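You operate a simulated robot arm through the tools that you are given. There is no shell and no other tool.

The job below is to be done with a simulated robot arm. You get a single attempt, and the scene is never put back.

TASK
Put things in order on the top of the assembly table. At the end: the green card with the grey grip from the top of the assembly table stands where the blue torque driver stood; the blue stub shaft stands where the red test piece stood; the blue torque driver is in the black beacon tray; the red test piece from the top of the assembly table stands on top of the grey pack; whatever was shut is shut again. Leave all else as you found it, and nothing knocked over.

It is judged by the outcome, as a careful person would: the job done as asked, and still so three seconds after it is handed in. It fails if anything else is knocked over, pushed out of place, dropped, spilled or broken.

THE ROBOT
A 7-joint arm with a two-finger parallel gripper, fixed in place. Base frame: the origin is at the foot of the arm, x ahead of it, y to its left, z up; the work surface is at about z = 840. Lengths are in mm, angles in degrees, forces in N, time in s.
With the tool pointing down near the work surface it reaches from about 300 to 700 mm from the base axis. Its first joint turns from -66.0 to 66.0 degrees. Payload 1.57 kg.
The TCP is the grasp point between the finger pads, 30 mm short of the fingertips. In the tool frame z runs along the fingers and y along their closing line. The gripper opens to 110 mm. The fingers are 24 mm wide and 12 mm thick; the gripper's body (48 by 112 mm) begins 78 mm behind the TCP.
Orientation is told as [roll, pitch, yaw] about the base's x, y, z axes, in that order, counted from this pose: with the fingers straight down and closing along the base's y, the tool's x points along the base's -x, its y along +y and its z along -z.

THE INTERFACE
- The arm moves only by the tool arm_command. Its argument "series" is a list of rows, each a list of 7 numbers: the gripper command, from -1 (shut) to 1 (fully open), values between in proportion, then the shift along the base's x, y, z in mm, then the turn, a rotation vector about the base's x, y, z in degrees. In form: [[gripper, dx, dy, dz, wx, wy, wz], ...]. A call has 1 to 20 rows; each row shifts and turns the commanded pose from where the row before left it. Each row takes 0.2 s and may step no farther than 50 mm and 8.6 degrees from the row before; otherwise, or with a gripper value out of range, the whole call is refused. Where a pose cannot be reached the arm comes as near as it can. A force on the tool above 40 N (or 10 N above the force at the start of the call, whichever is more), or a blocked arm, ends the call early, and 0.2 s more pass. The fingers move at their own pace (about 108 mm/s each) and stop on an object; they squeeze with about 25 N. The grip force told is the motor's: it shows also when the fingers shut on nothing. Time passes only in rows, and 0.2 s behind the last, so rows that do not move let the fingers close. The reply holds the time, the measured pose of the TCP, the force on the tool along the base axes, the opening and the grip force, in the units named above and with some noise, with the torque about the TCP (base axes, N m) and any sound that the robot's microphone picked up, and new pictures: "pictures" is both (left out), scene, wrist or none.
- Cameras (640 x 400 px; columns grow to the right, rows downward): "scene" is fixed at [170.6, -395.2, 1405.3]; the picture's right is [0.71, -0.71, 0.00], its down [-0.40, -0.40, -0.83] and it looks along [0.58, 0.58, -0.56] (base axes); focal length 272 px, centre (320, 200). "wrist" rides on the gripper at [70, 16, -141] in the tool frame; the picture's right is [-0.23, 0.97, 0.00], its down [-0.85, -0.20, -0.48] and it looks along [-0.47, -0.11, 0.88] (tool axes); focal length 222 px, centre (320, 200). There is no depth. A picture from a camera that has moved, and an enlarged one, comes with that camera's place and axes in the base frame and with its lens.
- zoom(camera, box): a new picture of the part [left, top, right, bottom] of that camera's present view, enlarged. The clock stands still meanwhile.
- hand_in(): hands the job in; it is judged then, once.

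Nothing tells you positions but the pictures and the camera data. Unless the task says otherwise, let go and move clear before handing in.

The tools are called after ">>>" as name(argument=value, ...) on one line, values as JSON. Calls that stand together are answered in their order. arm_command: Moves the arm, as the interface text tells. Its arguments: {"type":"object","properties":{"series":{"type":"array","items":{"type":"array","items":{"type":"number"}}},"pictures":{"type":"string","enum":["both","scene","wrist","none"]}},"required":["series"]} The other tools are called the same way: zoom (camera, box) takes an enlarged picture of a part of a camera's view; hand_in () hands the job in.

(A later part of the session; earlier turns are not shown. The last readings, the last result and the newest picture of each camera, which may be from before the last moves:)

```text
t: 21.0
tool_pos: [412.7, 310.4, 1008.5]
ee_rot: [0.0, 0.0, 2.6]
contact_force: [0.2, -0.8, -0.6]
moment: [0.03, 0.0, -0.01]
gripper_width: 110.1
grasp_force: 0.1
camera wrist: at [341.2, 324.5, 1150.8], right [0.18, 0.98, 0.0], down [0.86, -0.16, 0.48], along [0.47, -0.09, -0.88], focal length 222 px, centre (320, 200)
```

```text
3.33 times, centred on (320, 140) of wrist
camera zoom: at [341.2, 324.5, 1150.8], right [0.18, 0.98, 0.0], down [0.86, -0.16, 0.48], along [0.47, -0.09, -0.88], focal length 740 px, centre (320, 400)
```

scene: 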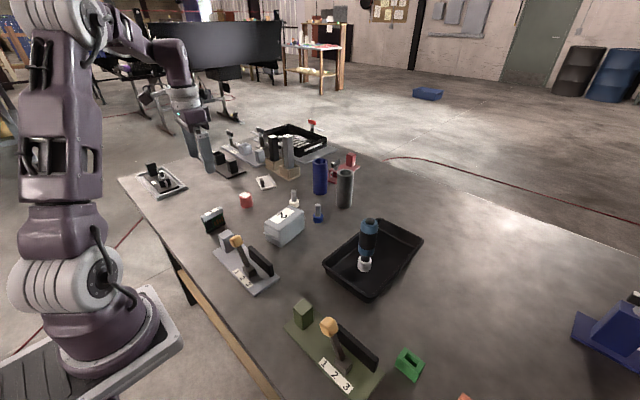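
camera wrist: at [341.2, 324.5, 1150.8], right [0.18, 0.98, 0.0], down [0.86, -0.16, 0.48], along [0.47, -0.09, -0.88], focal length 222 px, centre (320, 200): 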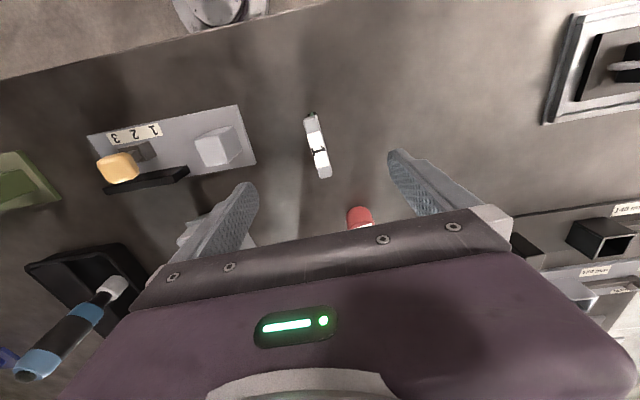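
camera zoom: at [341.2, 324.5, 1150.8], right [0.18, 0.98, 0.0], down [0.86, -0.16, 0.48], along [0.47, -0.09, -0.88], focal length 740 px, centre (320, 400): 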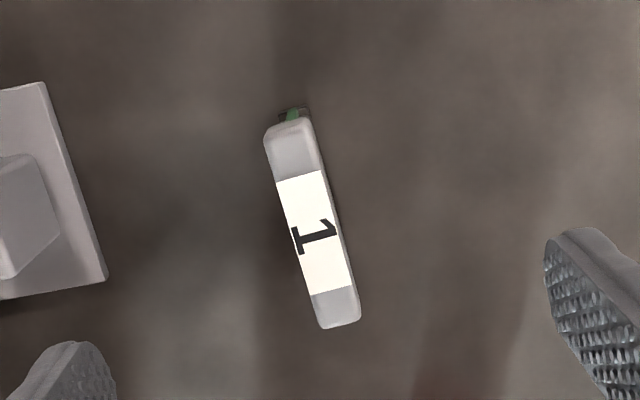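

The card is centred at about (410, 310), top z ≈ 908, turned about 4°. I'll narrow the fingers, align, and descend around the grip.

>>> arm_command(series=[[0.1, -3, 0, -20, 0, 0, 1.3], [0.1, 0, 0, -30, 0, 0, 0], [0.1, 0, 0, 0, 0, 0, 0]], pictures="both")

>>> zoom(camera="wrist", box=[240, 90, 400, 230])

```text
t: 21.8
tool_pos: [408.6, 310.3, 958.2]
ee_rot: [0.1, -0.1, 3.9]
contact_force: [-0.7, 0.1, -0.4]
moment: [-0.02, 0.0, 0.02]
gripper_width: 60.5
grasp_force: 0.1
camera wrist: at [337.9, 322.7, 1100.0], right [0.16, 0.99, 0.0], down [0.87, -0.14, 0.48], along [0.47, -0.08, -0.88], focal length 222 px, centre (320, 200)
```

scene: 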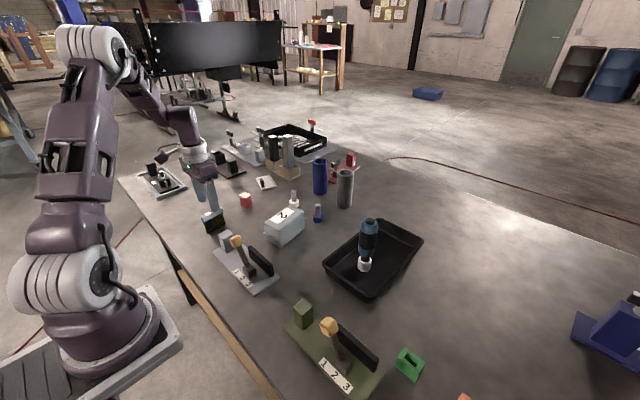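
wrist: 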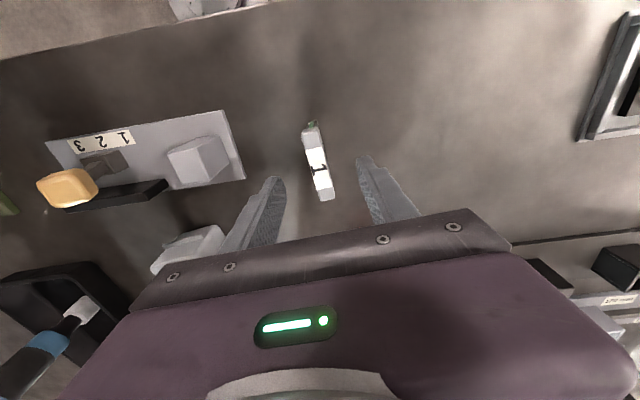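

```text
2.86 times, centred on (320, 160) of wrist
camera zoom: at [337.9, 322.7, 1100.0], right [0.16, 0.99, 0.0], down [0.87, -0.14, 0.48], along [0.47, -0.08, -0.88], focal length 635 px, centre (320, 314)
```

zoom: 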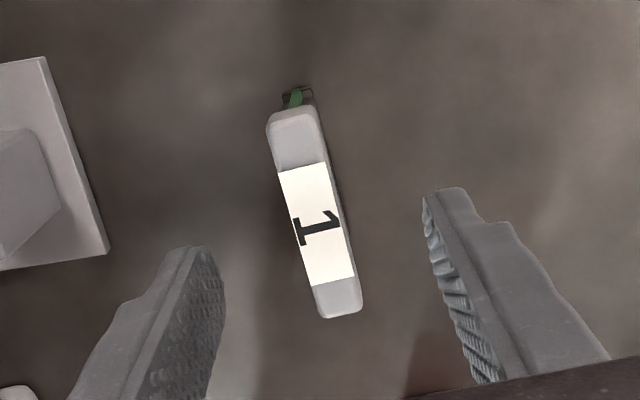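

Well aligned. I descend 60 mm to hold the grey grip and close.

>>> arm_command(series=[[0.1, -1, -0.5, -20, 0, 0, 0], [0.1, 0, 0, -20, 0, 0, 0], [0.1, 0, 0, -18, 0, 0, 0], [0.1, 0, 0, 0, 0, 0, 0]], pictures="both")

>>> zoom(camera="wrist", box=[240, 90, 400, 230])

>>> zoom(camera="scene", box=[170, 170, 270, 250])

```text
t: 22.8
tool_pos: [406.5, 310.3, 901.3]
ee_rot: [0.1, 0.0, 3.9]
contact_force: [-0.6, 0.1, -0.1]
moment: [0.0, 0.0, 0.0]
gripper_width: 60.3
grasp_force: 0.1
camera wrist: at [336.4, 322.4, 1042.7], right [0.16, 0.99, 0.0], down [0.87, -0.14, 0.48], along [0.47, -0.08, -0.88], focal length 222 px, centre (320, 200)
```

scene: 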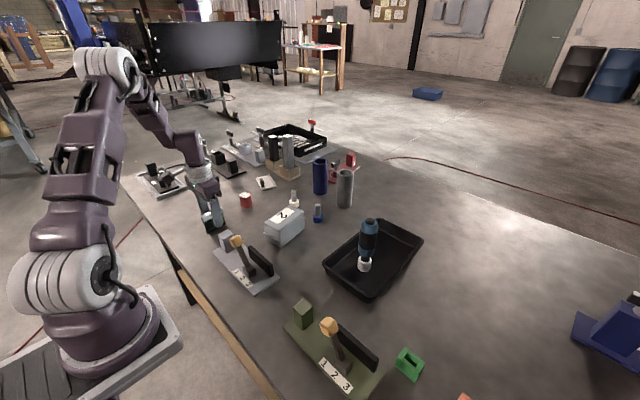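
wrist: 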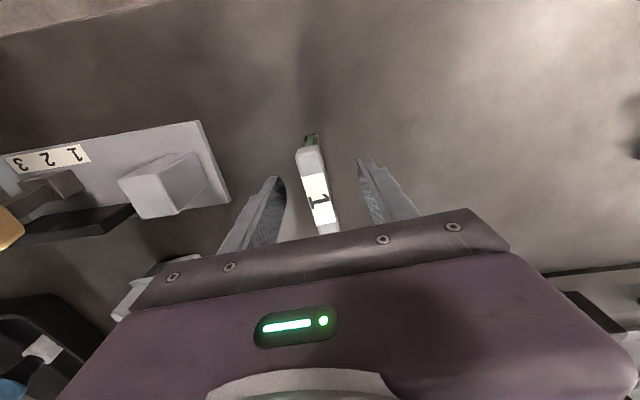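

```text
2.86 times, centred on (320, 160) of wrist
camera zoom: at [336.4, 322.4, 1042.7], right [0.16, 0.99, 0.0], down [0.87, -0.14, 0.48], along [0.47, -0.08, -0.88], focal length 635 px, centre (320, 314)
```

zoom: 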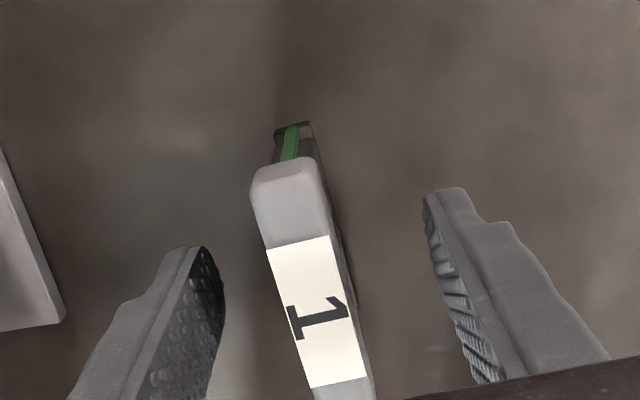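

```text
5.00 times, centred on (220, 210) of scene
camera zoom: at [170.6, -395.2, 1405.3], right [0.71, -0.71, 0.0], down [-0.4, -0.4, -0.83], along [0.58, 0.58, -0.56], focal length 1362 px, centre (820, 150)
```

zoom: 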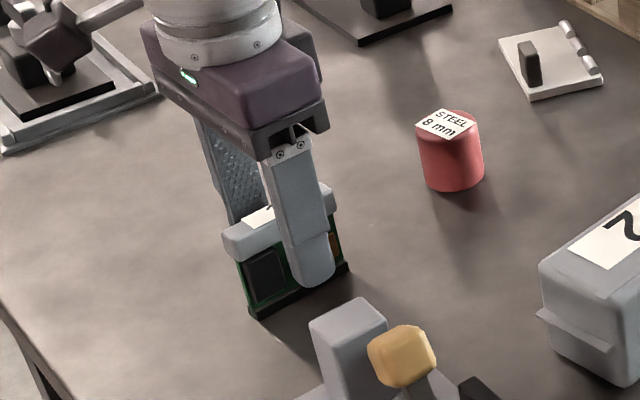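

Card is centred between the fingers and aligned within a degree. I go 4 mm lower and close.

>>> arm_command(series=[[0.1, 0, 0, -4, 0, 0, 0], [-1, 0, 0, 0, 0, 0, 0], [-1, 0, 0, 0, 0, 0, 0], [-1, 0, 0, 0, 0, 0, 0], [-1, 0, 0, 0, 0, 0, 0]], pictures="both")

>>> zoom(camera="scene", box=[170, 170, 270, 250])

```text
t: 24.0
tool_pos: [407.4, 310.8, 897.9]
ee_rot: [0.1, -0.1, 3.9]
contact_force: [-0.2, 0.0, 0.3]
moment: [-0.01, -0.01, -0.01]
gripper_width: 15.4
grasp_force: 24.7
camera wrist: at [336.2, 322.8, 1039.1], right [0.16, 0.99, 0.0], down [0.87, -0.14, 0.48], along [0.47, -0.08, -0.88], focal length 222 px, centre (320, 200)
```

scene: 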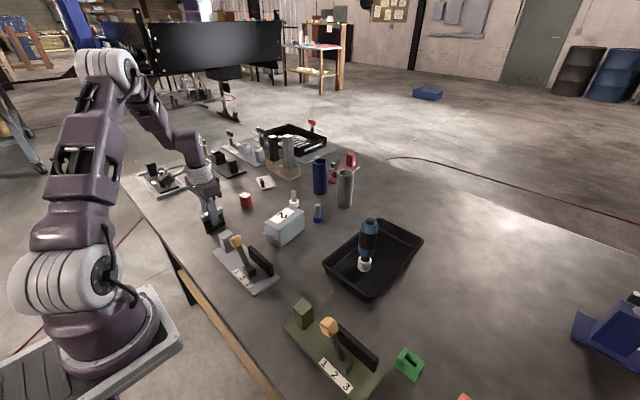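
wrist: 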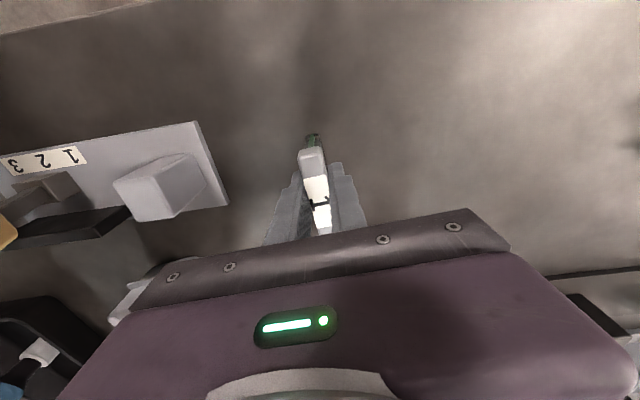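

```text
5.00 times, centred on (220, 210) of scene
camera zoom: at [170.6, -395.2, 1405.3], right [0.71, -0.71, 0.0], down [-0.4, -0.4, -0.83], along [0.58, 0.58, -0.56], focal length 1362 px, centre (820, 150)
```

zoom: 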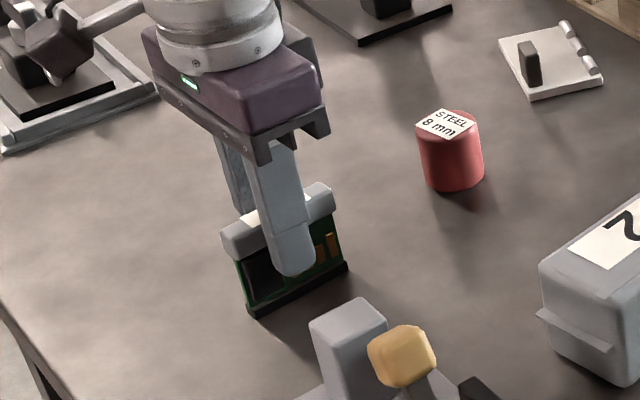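

The card is held (15 mm grip). I lift it well clear and check.

>>> arm_command(series=[[-1, 0, 0, 15, 0, 0, 0], [-1, 0, 0, 30, 0, 0, 0], [-1, 0, 0, 40, 0, 0, 0], [-1, 0, 0, 45, 0, 0, 0], [-1, 0, 0, 0, 0, 0, 0]], pictures="both")

```text
t: 25.2
tool_pos: [408.2, 310.3, 1028.0]
ee_rot: [0.0, 0.0, 3.9]
contact_force: [-0.6, -0.3, -0.5]
moment: [-0.03, -0.01, 0.01]
gripper_width: 15.6
grasp_force: 25.2
camera wrist: at [337.0, 322.6, 1170.2], right [0.16, 0.99, 0.0], down [0.87, -0.14, 0.48], along [0.47, -0.08, -0.88], focal length 222 px, centre (320, 200)
```

scene: 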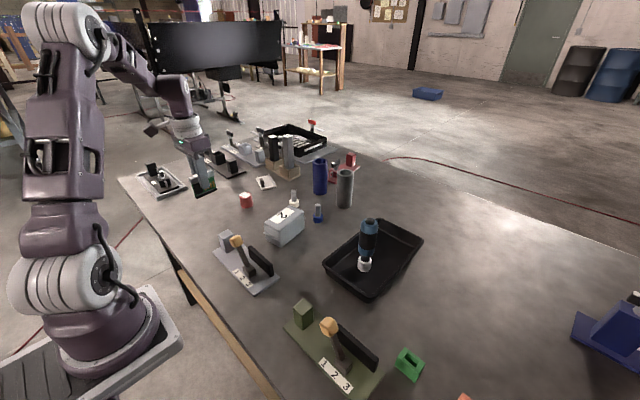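
wrist: 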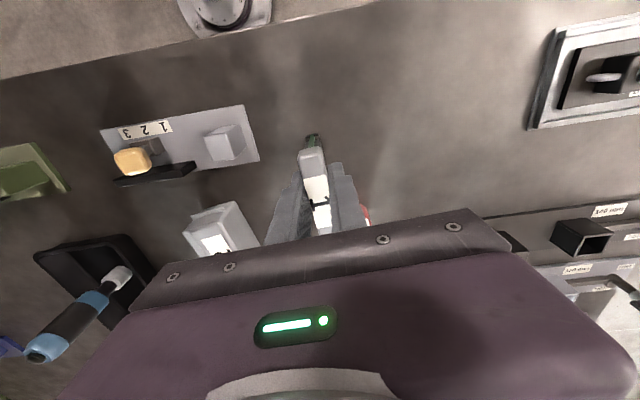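

Card held upright with its bottom at z ≈ 970, above all levers (≈ 950). I carry it to the right, keeping inside the tray's driver.

>>> arm_command(series=[[-1, 6, -44, 2, 0, 0, 0], [-1, 6, -44, 2, 0, 0, 0], [-1, 6, -44, 2, 0, 0, 0], [-1, 6, -44, 0, 0, 0, 0], [-1, 6, -45, 0, 0, 0, 0], [-1, 6, -45, 0, 0, 0, 0], [-1, 6, -45, 0, 0, 0, 0], [-1, 7, -41, 0, 0, 0, 0], [-1, 7, -41, 0, 0, 0, 0], [-1, 7, -41, 0, 0, 0, 0], [-1, 7, -41, 0, 0, 0, 0], [-1, 7, -41, 0, 0, 0, 0], [-1, 7, -41, 0, 0, 0, 0], [-1, 7, -41, 0, 0, 0, 0], [-1, 7, -41, 0, 0, 0, 0], [-1, 0, 0, 0, 0, 0, 0]], pictures="both")

```text
t: 28.6
tool_pos: [504.8, -328.2, 1032.5]
ee_rot: [0.1, -0.1, 3.9]
contact_force: [0.0, -0.4, -0.6]
moment: [-0.03, 0.01, 0.0]
gripper_width: 15.7
grasp_force: 24.7
camera wrist: at [433.7, -316.4, 1174.5], right [0.16, 0.99, 0.0], down [0.87, -0.14, 0.48], along [0.47, -0.08, -0.88], focal length 222 px, centre (320, 200)
```

scene: 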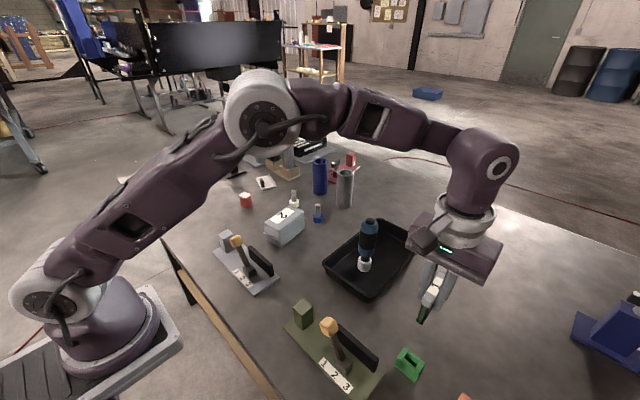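
wrist: 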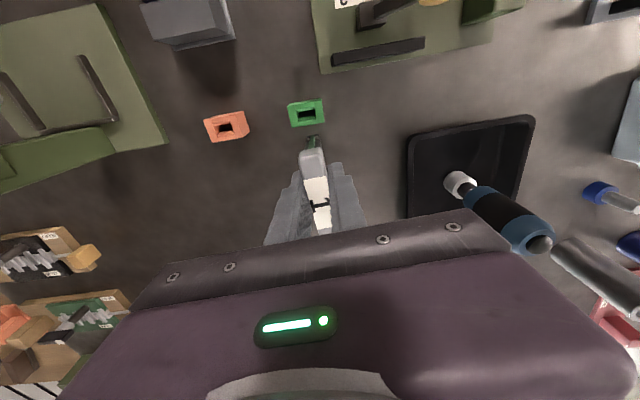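

Next I extend and lower to the driver's former place at (549, -369), stopping above the table.

>>> arm_command(series=[[-1, 0, 0, -30, 0, 0, 0], [-1, 12, -11, -25, 0, 0, 0], [-1, 15, -15, -20, 0, 0, 0], [-1, 16, -15, -15, 0, 0, 0], [-1, 0, 0, -20, 0, 0, 0], [-1, 0, 0, 0, 0, 0, 0]], pictures="both")

>>> zoom(camera="scene", box=[380, 270, 520, 400])

```text
t: 30.0
tool_pos: [548.3, -368.9, 923.5]
ee_rot: [0.2, -0.1, 3.7]
contact_force: [-0.6, -0.3, -1.0]
moment: [-0.02, 0.02, -0.01]
gripper_width: 15.5
grasp_force: 24.7
camera wrist: at [477.3, -358.0, 1065.1], right [0.16, 0.99, 0.0], down [0.87, -0.14, 0.48], along [0.47, -0.08, -0.88], focal length 222 px, centre (320, 200)
```

scene: 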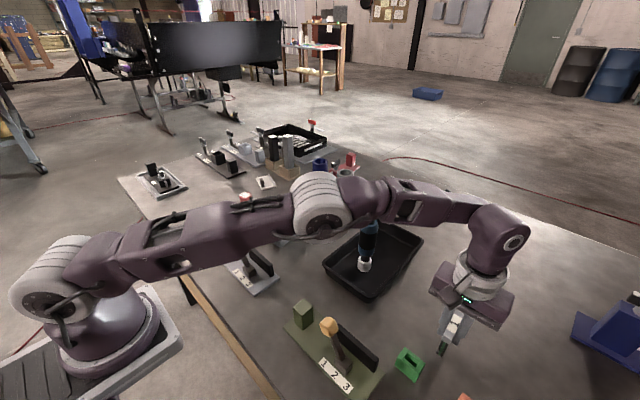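
wrist: 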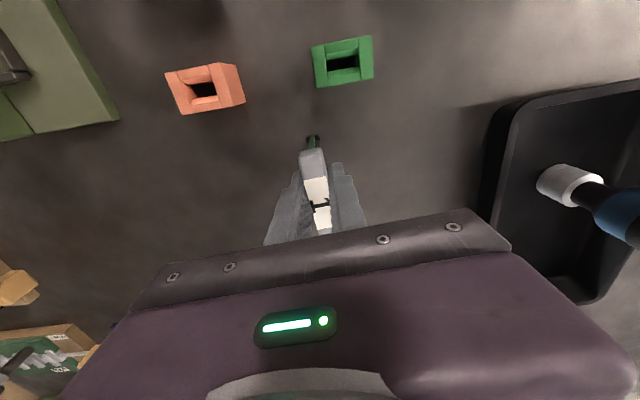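

```text
3.08 times, centred on (450, 335) of scene
camera zoom: at [170.6, -395.2, 1405.3], right [0.71, -0.71, 0.0], down [-0.4, -0.4, -0.83], along [0.58, 0.58, -0.56], focal length 838 px, centre (-80, -215)
```

zoom: 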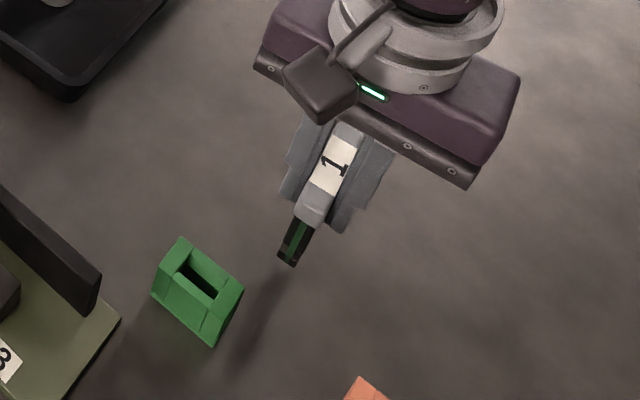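

Card is over the place at (548, -369) with about 25 mm to go. I lower it gently.

>>> arm_command(series=[[-1, 0, 0, -12, 0, 0, 0], [-1, 0, 0, -8, 0, 0, 0], [-1, 0, 0, -2, 0, 0, 0], [-1, 0, 0, 0, 0, 0, 0]], pictures="none")

>>> arm_command(series=[[-1, 0, 0, -1.5, 0, 0, 0], [-1, 0, 0, -1, 0, 0, 0], [-1, 0, 0, 0, 0, 0, 0]], pictures="none")

```text
t: 31.0
tool_pos: [547.8, -368.6, 902.5]
ee_rot: [0.1, -0.1, 3.8]
contact_force: [-0.1, -0.6, -0.8]
moment: [0.01, 0.01, -0.02]
gripper_width: 15.4
grasp_force: 24.8
```

```text
t: 31.8
tool_pos: [549.5, -369.5, 899.0]
ee_rot: [0.1, 0.0, 3.8]
contact_force: [-0.6, -0.6, 0.3]
moment: [-0.01, -0.02, 0.03]
gripper_width: 15.4
grasp_force: 25.3
```

>>> arm_command(series=[[-1, 0, 0, -1, 0, 0, 0], [-1, 0, 0, 0, 0, 0, 0]], pictures="scene")

>>> zoom(camera="scene", box=[380, 270, 520, 400])

```text
t: 32.4
tool_pos: [547.9, -368.8, 897.6]
ee_rot: [0.1, -0.1, 3.7]
contact_force: [0.6, 0.4, -0.3]
moment: [0.0, 0.01, 0.02]
gripper_width: 15.5
grasp_force: 25.2
```

scene: 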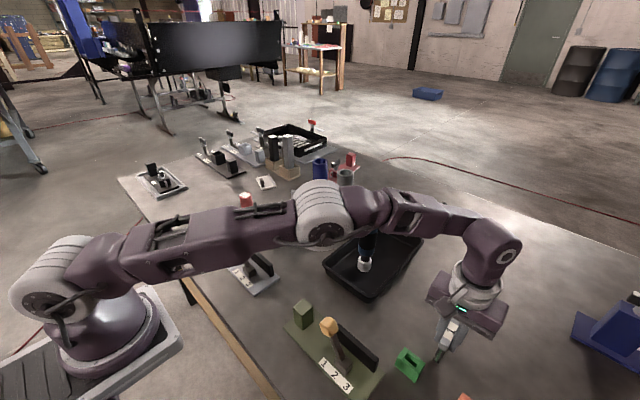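

```text
3.08 times, centred on (450, 335) of scene
camera zoom: at [170.6, -395.2, 1405.3], right [0.71, -0.71, 0.0], down [-0.4, -0.4, -0.83], along [0.58, 0.58, -0.56], focal length 838 px, centre (-80, -215)
```

zoom: 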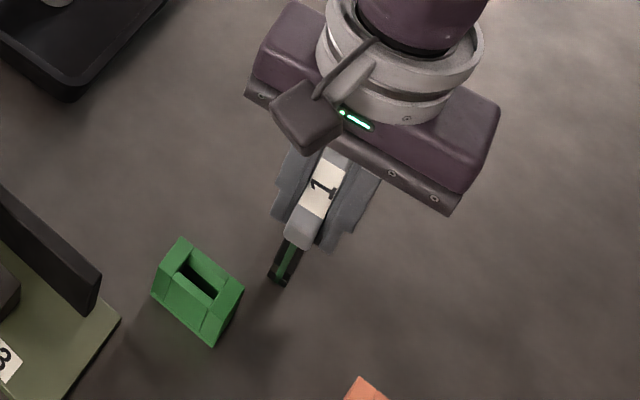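

>>> arm_command(series=[[-1, 0, 0, -0.8, 0, 0, 0], [-1, 0, 0, 0, 0, 0, 0]], pictures="none")

```text
t: 33.0
tool_pos: [549.2, -370.4, 897.3]
ee_rot: [0.1, -0.1, 3.8]
contact_force: [0.0, -0.7, -1.1]
moment: [0.0, -0.01, 0.01]
gripper_width: 15.6
grasp_force: 24.5
```

>>> arm_command(series=[[-1, 0, 0, -0.8, 0, 0, 0], [-1, 0, 0, 0, 0, 0, 0]], pictures="none")

```text
t: 33.6
tool_pos: [547.6, -369.8, 896.6]
ee_rot: [0.0, -0.3, 3.9]
contact_force: [-1.3, 1.3, 8.2]
moment: [0.1, -0.04, -0.01]
gripper_width: 15.5
grasp_force: 24.8
```

The table now carries the card (8 N). I release to a moderate opening.

>>> arm_command(series=[[-0.4, 0, 0, 0, 0, 0, 0], [0.1, 0, 0, 0, 0, 0, 0], [0.1, 0, 0, 0, 0, 0, 0], [0.1, 0, 0, 0, 0, 0, 0]], pictures="both")

>>> zoom(camera="wrist", box=[240, 90, 400, 230])

>>> zoom(camera="scene", box=[380, 270, 520, 400])

```text
t: 34.6
tool_pos: [548.4, -369.8, 896.6]
ee_rot: [0.0, -0.1, 3.9]
contact_force: [0.3, 0.8, -0.2]
moment: [-0.01, 0.01, 0.01]
gripper_width: 60.4
grasp_force: 0.1
camera wrist: at [477.4, -357.7, 1038.3], right [0.16, 0.99, 0.0], down [0.87, -0.14, 0.48], along [0.47, -0.08, -0.88], focal length 222 px, centre (320, 200)
```

scene: 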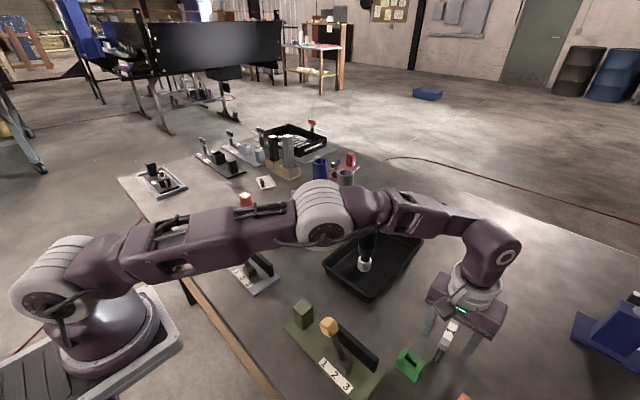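
wrist: 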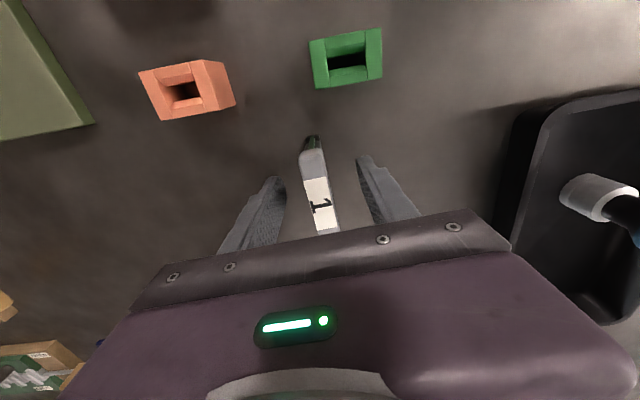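

```text
2.86 times, centred on (320, 160) of wrist
camera zoom: at [477.4, -357.7, 1038.3], right [0.16, 0.99, 0.0], down [0.87, -0.14, 0.48], along [0.47, -0.08, -0.88], focal length 635 px, centre (320, 314)
```

zoom: 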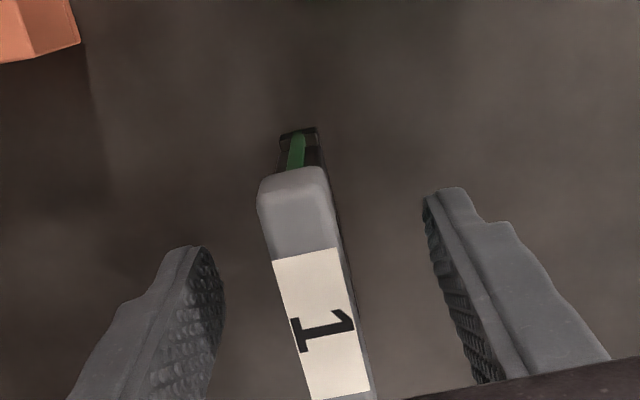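

```text
3.08 times, centred on (450, 335) of scene
camera zoom: at [170.6, -395.2, 1405.3], right [0.71, -0.71, 0.0], down [-0.4, -0.4, -0.83], along [0.58, 0.58, -0.56], focal length 838 px, centre (-80, -215)
```

zoom: 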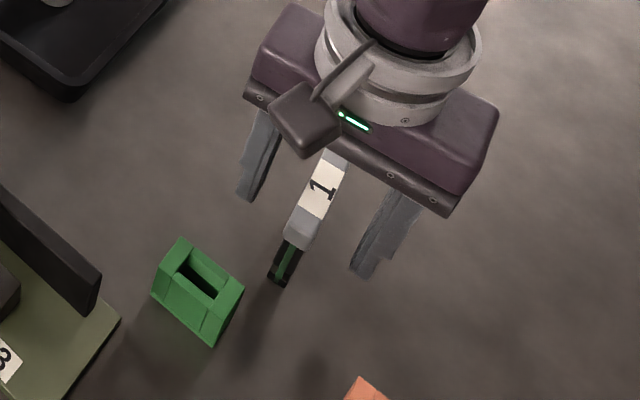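

The card stands freely at the driver's old place. I rise straight up, then retreat inward and go over toward the grey pack and red piece.

>>> arm_command(series=[[0.1, 0, 0, 20, 0, 0, 0], [0.1, 0, 0, 30, 0, 0, 0], [0.1, 0, 0, 25, 0, 0, 0], [0.1, -15, 15, 15, 0, 0, 0], [0.1, -25, 25, 25, 0, 0, 0], [0.3, -20, 40, 25, 0, 0, 0], [0.3, 0, 0, 0, 0, 0, 0]], pictures="both")

>>> zoom(camera="scene", box=[380, 270, 520, 400])

```text
refused: row 6 steps farther than a row can; nothing moved
```

```text
3.08 times, centred on (450, 335) of scene
camera zoom: at [170.6, -395.2, 1405.3], right [0.71, -0.71, 0.0], down [-0.4, -0.4, -0.83], along [0.58, 0.58, -0.56], focal length 838 px, centre (-80, -215)
```

zoom: 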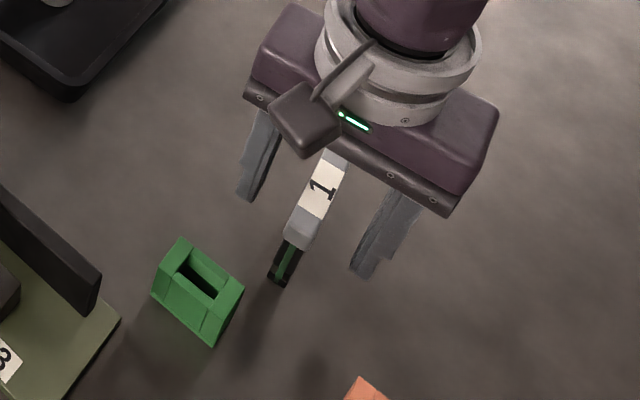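

The last call was refused for a too-long step; the card stands with open fingers around it. I repeat with shorter steps.

>>> arm_command(series=[[0.1, 0, 0, 20, 0, 0, 0], [0.1, 0, 0, 30, 0, 0, 0], [0.1, 0, 0, 25, 0, 0, 0], [0.1, -15, 15, 15, 0, 0, 0], [0.1, -25, 25, 25, 0, 0, 0], [0.3, -20, 30, 25, 0, 0, 0], [0.3, 0, 0, 0, 0, 0, 0]], pictures="both")

>>> zoom(camera="scene", box=[380, 270, 520, 400])

```text
t: 36.2
tool_pos: [489.1, -299.1, 1035.8]
ee_rot: [0.1, -0.1, 3.9]
contact_force: [-0.6, -0.2, 0.3]
moment: [0.0, -0.02, -0.02]
gripper_width: 71.6
grasp_force: 0.1
camera wrist: at [418.0, -287.3, 1178.0], right [0.16, 0.99, 0.0], down [0.87, -0.14, 0.48], along [0.47, -0.08, -0.88], focal length 222 px, centre (320, 200)
```

scene: 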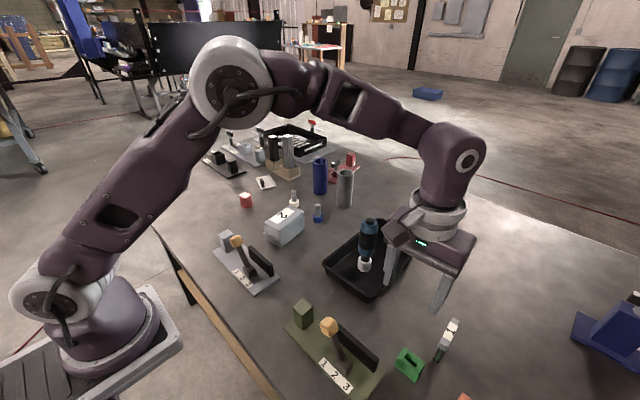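
wrist: 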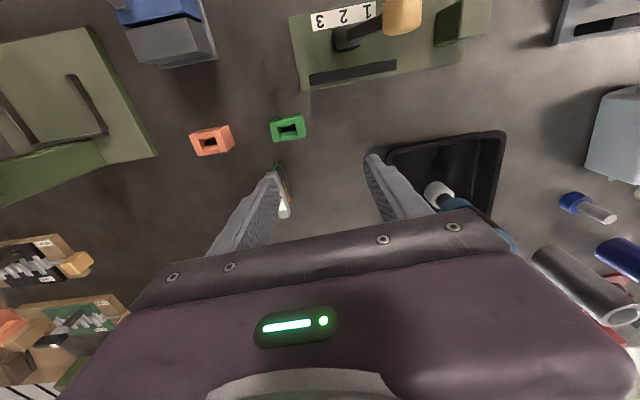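

```text
3.08 times, centred on (450, 335) of scene
camera zoom: at [170.6, -395.2, 1405.3], right [0.71, -0.71, 0.0], down [-0.4, -0.4, -0.83], along [0.58, 0.58, -0.56], focal length 838 px, centre (-80, -215)
```

zoom: 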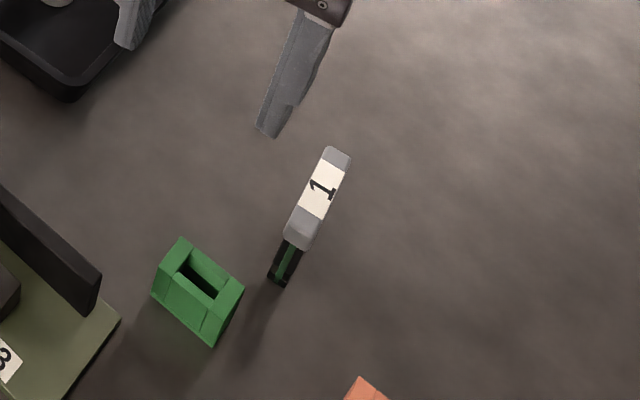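

The card stands on its own. I go high over to the grey pack to measure it and the red piece and blue shaft.

>>> arm_command(series=[[0.6, 1, 45, 9, 0, 0, 0], [1, 1, 45, 9, 0, 0, 0], [1, 1, 45, 9, 0, 0, 0], [1, 1, 45, 9, 0, 0, 0], [1, 1, 45, 9, 0, 0, 0], [1, 1, 45, 9, 0, 0, 0], [1, 1, 45, 9, 0, 0, 0], [1, 1, 45, 9, 0, 0, 0], [1, 1, 45, 0, 0, 0, 0], [1, 0, 0, 0, 0, 0, 0]], pictures="both")

>>> zoom(camera="wrist", box=[240, 80, 440, 230])

```text
t: 38.4
tool_pos: [496.5, 106.7, 1109.0]
ee_rot: [0.1, -0.1, 3.7]
contact_force: [-0.4, 0.5, -0.2]
moment: [0.0, 0.0, 0.03]
gripper_width: 110.2
grasp_force: 0.0
camera wrist: at [426.5, 116.8, 1250.5], right [0.16, 0.99, 0.0], down [0.87, -0.14, 0.48], along [0.47, -0.08, -0.88], focal length 222 px, centre (320, 200)
```

scene: 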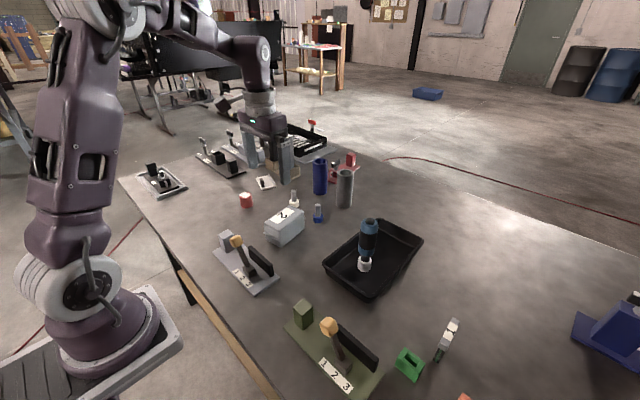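
wrist: 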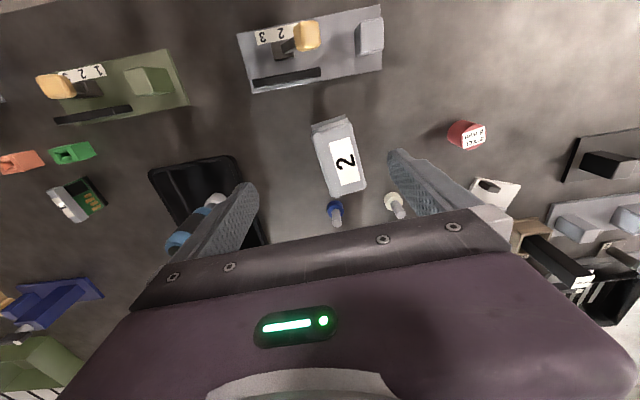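

```text
2.67 times, centred on (340, 155) of wrist
camera zoom: at [426.5, 116.8, 1250.5], right [0.16, 0.99, 0.0], down [0.87, -0.14, 0.48], along [0.47, -0.08, -0.88], focal length 592 px, centre (267, 320)
```

zoom: 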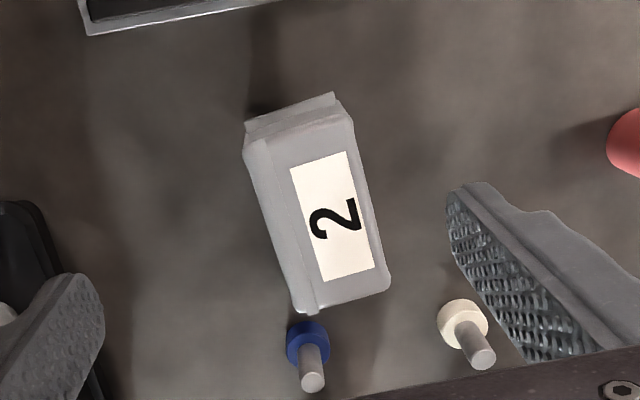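

I measured the pack top: centre ≈ (543, 133), z ≈ 921, about 45 × 104 mm. The red piece is at about (552, 362), the blue shaft at (667, 110). Now I move above the red piece.

>>> arm_command(series=[[1, 5, 45, -8, 0, 0, 0], [1, 6, 45, -10, 0, 0, 0], [1, 7, 45, -10, 0, 0, 0], [1, 7, 45, -15, 0, 0, 0], [1, 7, 45, -15, 0, 0, 0], [1, 5, 15, -20, 0, 0, 0], [1, 0, 0, 0, 0, 0, 0]], pictures="both")

>>> zoom(camera="wrist", box=[240, 80, 440, 230])

```text
t: 40.0
tool_pos: [534.6, 345.7, 1029.4]
ee_rot: [0.1, -0.2, 3.8]
contact_force: [0.1, -0.4, -0.1]
moment: [0.02, 0.01, -0.01]
gripper_width: 110.0
grasp_force: 0.0
camera wrist: at [463.4, 357.6, 1171.6], right [0.16, 0.99, 0.0], down [0.87, -0.14, 0.48], along [0.47, -0.08, -0.88], focal length 222 px, centre (320, 200)
```

scene: 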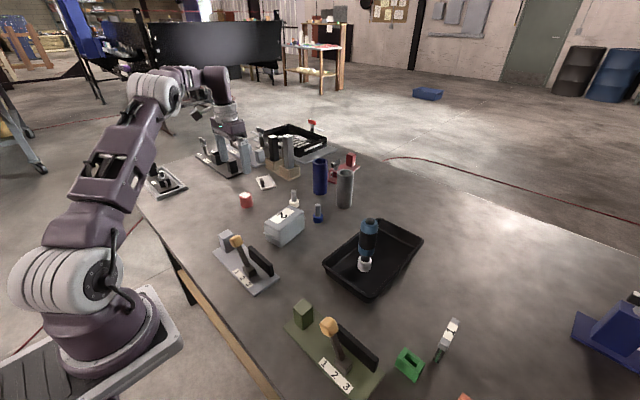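
wrist: 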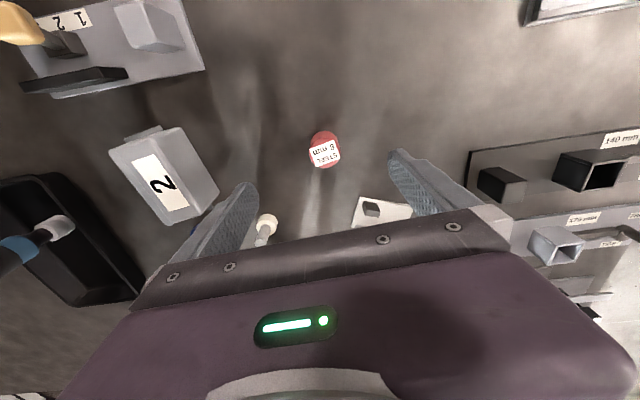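

```text
2.67 times, centred on (340, 155) of wrist
camera zoom: at [463.4, 357.6, 1171.6], right [0.16, 0.99, 0.0], down [0.87, -0.14, 0.48], along [0.47, -0.08, -0.88], focal length 592 px, centre (267, 320)
```

zoom: 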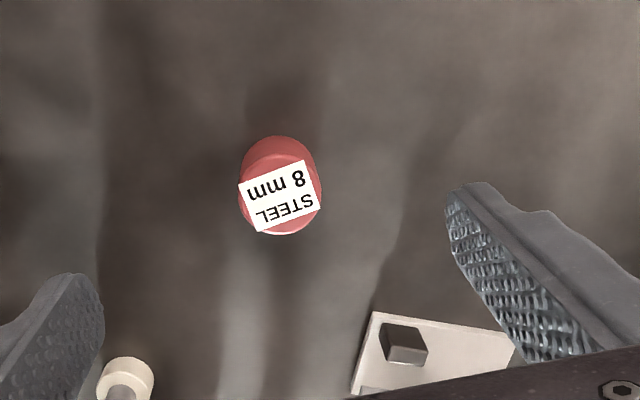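

Red piece: centre (551, 351), 39 mm wide, top z ≈ 883. I lower to 935 while centring, then look again.

>>> arm_command(series=[[1, 0, 0, -30, 0, 0, 0], [1, 5, 2, -30, 0, 0, 0], [1, 12, 3, -30, 0, 0, 0], [0.5, 0, 0, 0, 0, 0, 0]], pictures="both")

>>> zoom(camera="wrist", box=[240, 80, 440, 230])

>>> zoom(camera="wrist", box=[0, 80, 240, 240])

```text
t: 41.0
tool_pos: [551.1, 349.8, 939.4]
ee_rot: [0.2, -0.1, 3.9]
contact_force: [0.1, 1.0, 0.9]
moment: [-0.01, 0.0, 0.02]
gripper_width: 82.5
grasp_force: 0.0
camera wrist: at [480.1, 362.0, 1081.1], right [0.16, 0.99, 0.0], down [0.87, -0.14, 0.48], along [0.47, -0.08, -0.88], focal length 222 px, centre (320, 200)
```

scene: 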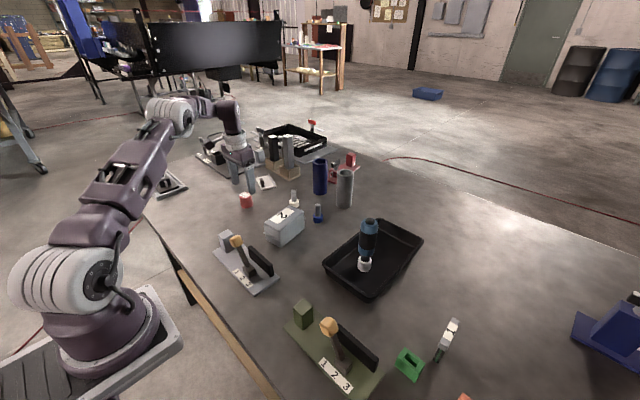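
wrist: 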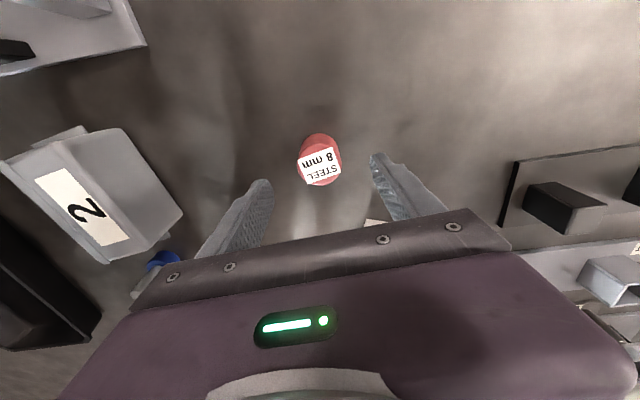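

```text
2.67 times, centred on (340, 155) of wrist
camera zoom: at [480.1, 362.0, 1081.1], right [0.16, 0.99, 0.0], down [0.87, -0.14, 0.48], along [0.47, -0.08, -0.88], focal length 592 px, centre (267, 320)
```

zoom: 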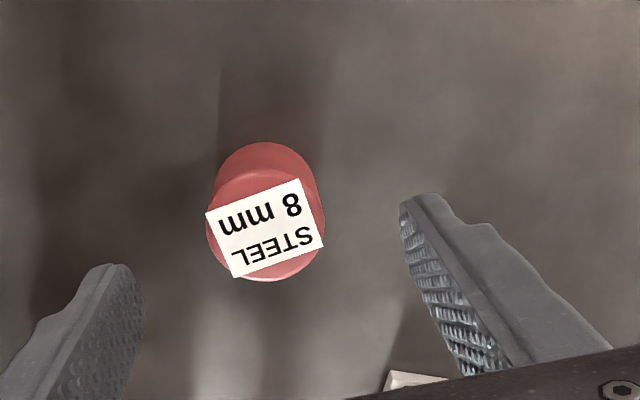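

```text
2.50 times, centred on (120, 160) of wrist
camera zoom: at [480.1, 362.0, 1081.1], right [0.16, 0.99, 0.0], down [0.87, -0.14, 0.48], along [0.47, -0.08, -0.88], focal length 555 px, centre (820, 300)
```

zoom: 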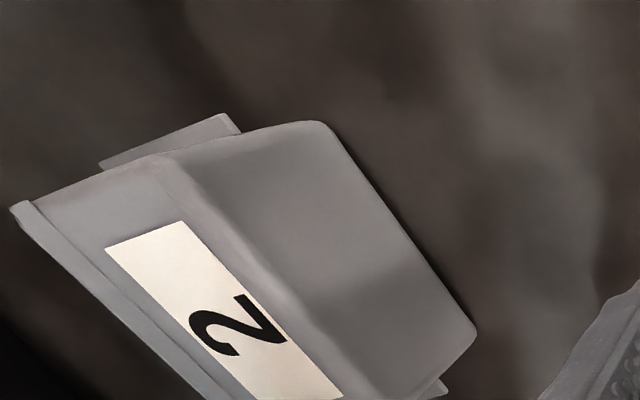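

The red piece is well centred. I descend to z ≈ 877 (fingertips ≈ 847) and close.

>>> arm_command(series=[[0.5, -1, 0, -25, 0, 0, 0], [0.5, 0, 0, -25, 0, 0, 0], [0.5, 0, 0, -12, 0, 0, 0], [0.5, 0, 0, 0, 0, 0, 0], [-1, 0, 0, 0, 0, 0, 0], [-1, 0, 0, 0, 0, 0, 0], [-1, 0, 0, 0, 0, 0, 0], [-1, 0, 0, 0, 0, 0, 0]], pictures="both")

>>> zoom(camera="scene", box=[220, 170, 320, 250])

```text
t: 42.8
tool_pos: [549.3, 349.5, 877.3]
ee_rot: [0.1, -0.1, 3.9]
contact_force: [-0.1, -0.2, -0.3]
moment: [0.01, 0.01, 0.01]
gripper_width: 40.3
grasp_force: 25.1
camera wrist: at [479.1, 362.1, 1020.0], right [0.16, 0.99, 0.0], down [0.87, -0.14, 0.48], along [0.47, -0.08, -0.88], focal length 222 px, centre (320, 200)
```

scene: 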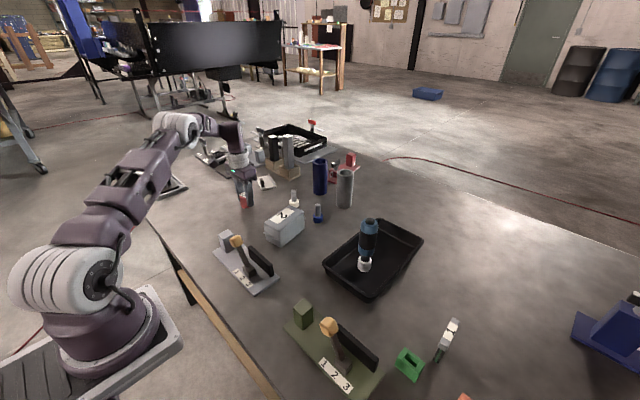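
wrist: 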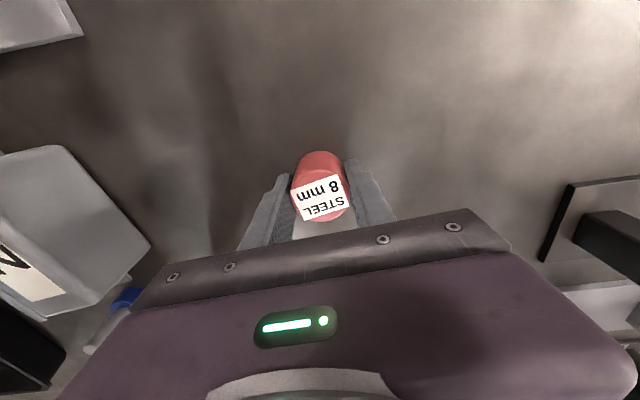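

```text
5.00 times, centred on (270, 210) of scene
camera zoom: at [170.6, -395.2, 1405.3], right [0.71, -0.71, 0.0], down [-0.4, -0.4, -0.83], along [0.58, 0.58, -0.56], focal length 1362 px, centre (570, 150)
```

zoom: 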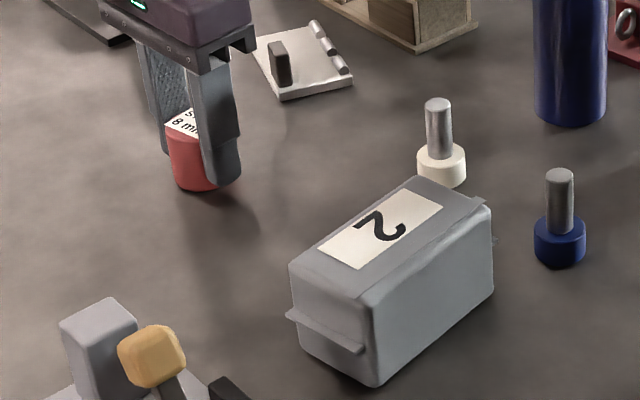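

Red piece held (40 mm). I lift it and carry it toward the pack, stopping short above for a look.

>>> arm_command(series=[[-1, 0, 0, 15, 0, 0, 0], [-1, 0, 0, 30, 0, 0, 0], [-1, 0, 0, 35, 0, 0, 0], [-1, 0, -10, 30, 0, 0, 0], [-1, 0, -40, 5, 0, 0, 0], [-1, 0, -40, 0, 0, 0, 0], [-1, 0, -40, 0, 0, 0, 0], [-1, 0, -40, 0, 0, 0, 0], [-1, 0, -40, 0, 0, 0, 0], [-1, 0, 0, 0, 0, 0, 0]], pictures="both")

>>> zoom(camera="wrist", box=[220, 80, 420, 230])

>>> zoom(camera="scene", box=[220, 170, 320, 250])

```text
t: 45.0
tool_pos: [550.3, 140.6, 993.6]
ee_rot: [0.1, -0.1, 3.9]
contact_force: [1.0, -0.1, 0.7]
moment: [-0.01, -0.03, 0.0]
gripper_width: 0.0
grasp_force: 21.0
camera wrist: at [480.0, 152.2, 1135.5], right [0.16, 0.99, 0.0], down [0.87, -0.14, 0.48], along [0.47, -0.08, -0.88], focal length 222 px, centre (320, 200)
```

scene: 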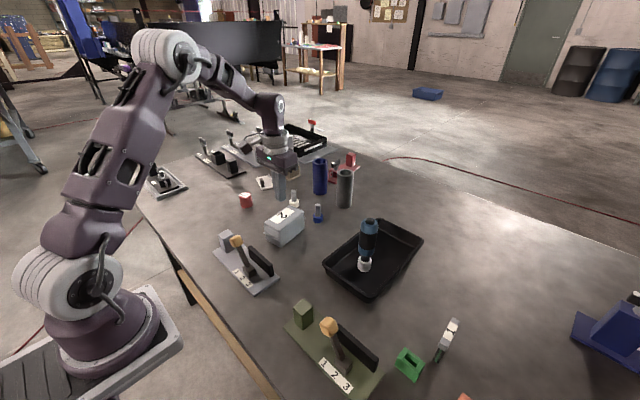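
wrist: 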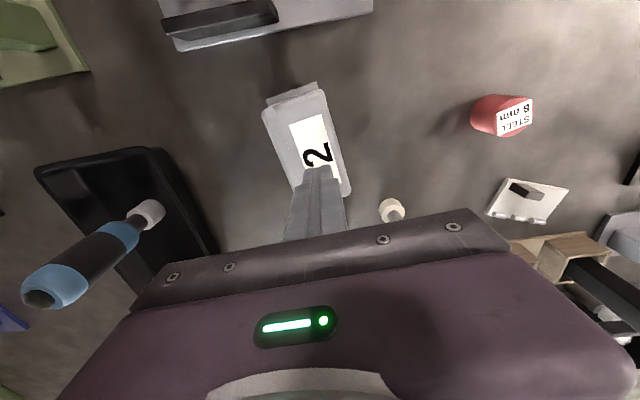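

```text
2.67 times, centred on (320, 155) of wrist
camera zoom: at [480.0, 152.2, 1135.5], right [0.16, 0.99, 0.0], down [0.87, -0.14, 0.48], along [0.47, -0.08, -0.88], focal length 592 px, centre (320, 320)
```

zoom: 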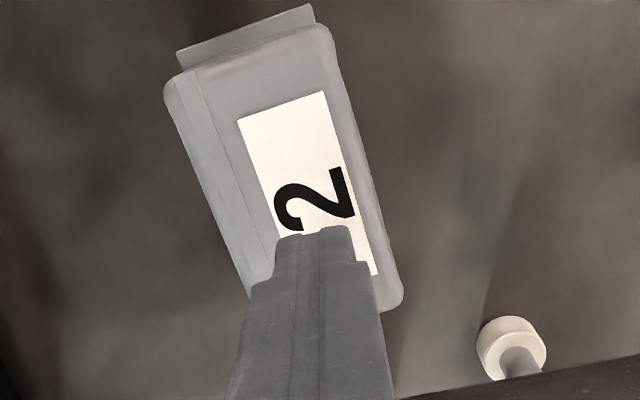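

```text
5.00 times, centred on (270, 210) of scene
camera zoom: at [170.6, -395.2, 1405.3], right [0.71, -0.71, 0.0], down [-0.4, -0.4, -0.83], along [0.58, 0.58, -0.56], focal length 1362 px, centre (570, 150)
```

zoom: 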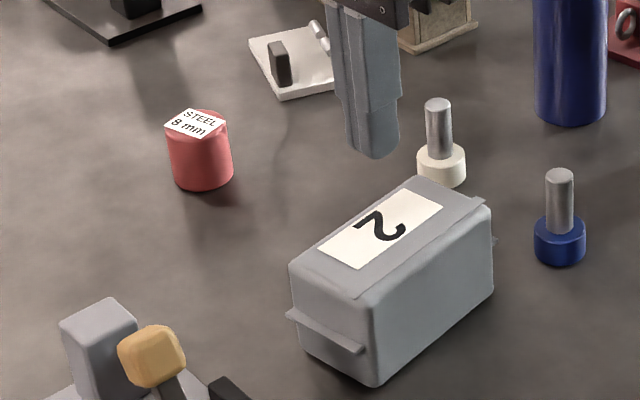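

The red piece slipped out of the grip and still stands at its old place, unmoved; the gripper is empty. I go back above it, to grip again and lift slowly while watching the force.

>>> arm_command(series=[[-0.5, 0, 40, 0, 0, 0, 0], [0, 0, 40, 0, 0, 0, 0], [0.5, 0, 40, 0, 0, 0, 0], [0.5, 0, 40, 0, 0, 0, 0], [0.5, 0, 40, -10, 0, 0, 0], [0.5, 0, 9, -20, 0, 0, 0], [0.5, 0, 0, -20, 0, 0, 0], [0.5, 0, 0, 0, 0, 0, 0]], pictures="both")

>>> zoom(camera="wrist", box=[240, 80, 440, 230])

>>> zoom(camera="scene", box=[220, 170, 280, 220])

```text
t: 46.8
tool_pos: [550.4, 349.8, 942.2]
ee_rot: [0.1, -0.1, 3.8]
contact_force: [-0.7, 0.0, 0.5]
moment: [0.01, 0.0, 0.04]
gripper_width: 82.8
grasp_force: 0.0
camera wrist: at [480.1, 362.2, 1084.0], right [0.16, 0.99, 0.0], down [0.87, -0.14, 0.48], along [0.47, -0.08, -0.88], focal length 222 px, centre (320, 200)
```

scene: 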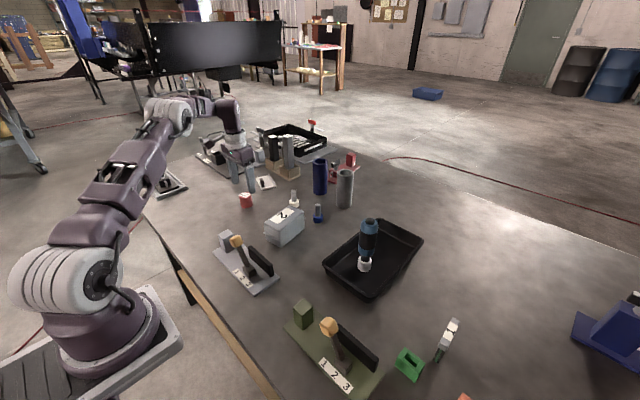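
wrist: 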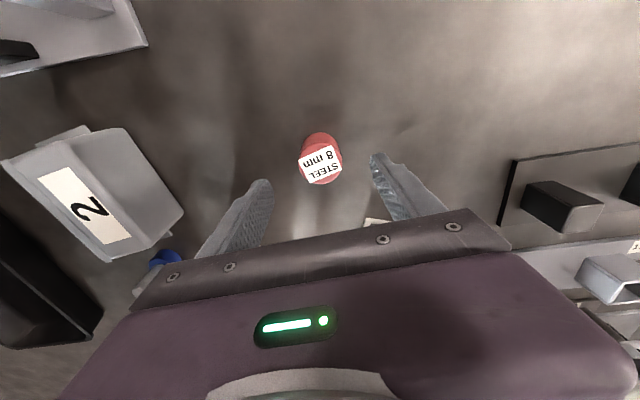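

```text
2.67 times, centred on (340, 155) of wrist
camera zoom: at [480.1, 362.2, 1084.0], right [0.16, 0.99, 0.0], down [0.87, -0.14, 0.48], along [0.47, -0.08, -0.88], focal length 592 px, centre (267, 320)
```

zoom: 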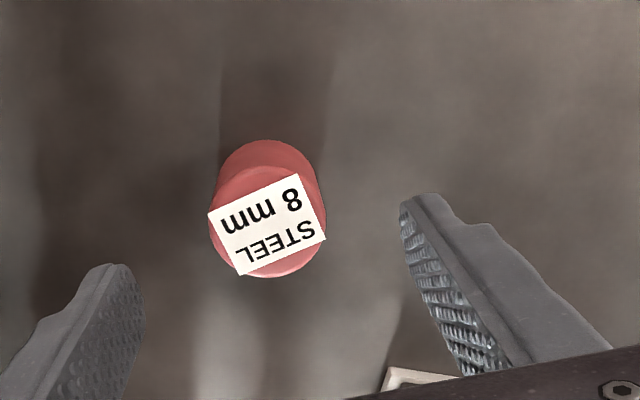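

```text
8.00 times, centred on (250, 195) of scene
camera zoom: at [170.6, -395.2, 1405.3], right [0.71, -0.71, 0.0], down [-0.4, -0.4, -0.83], along [0.58, 0.58, -0.56], focal length 2179 px, centre (880, 240)
```

zoom: 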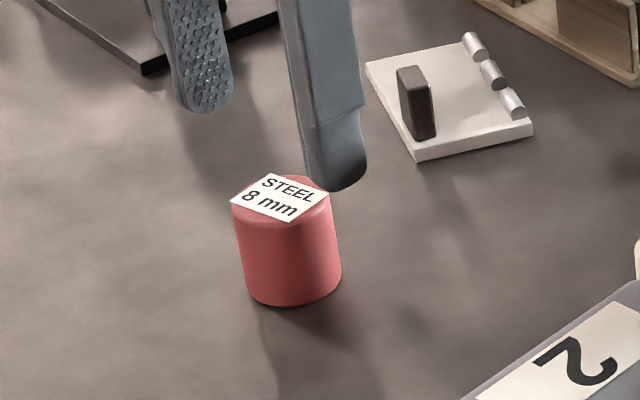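

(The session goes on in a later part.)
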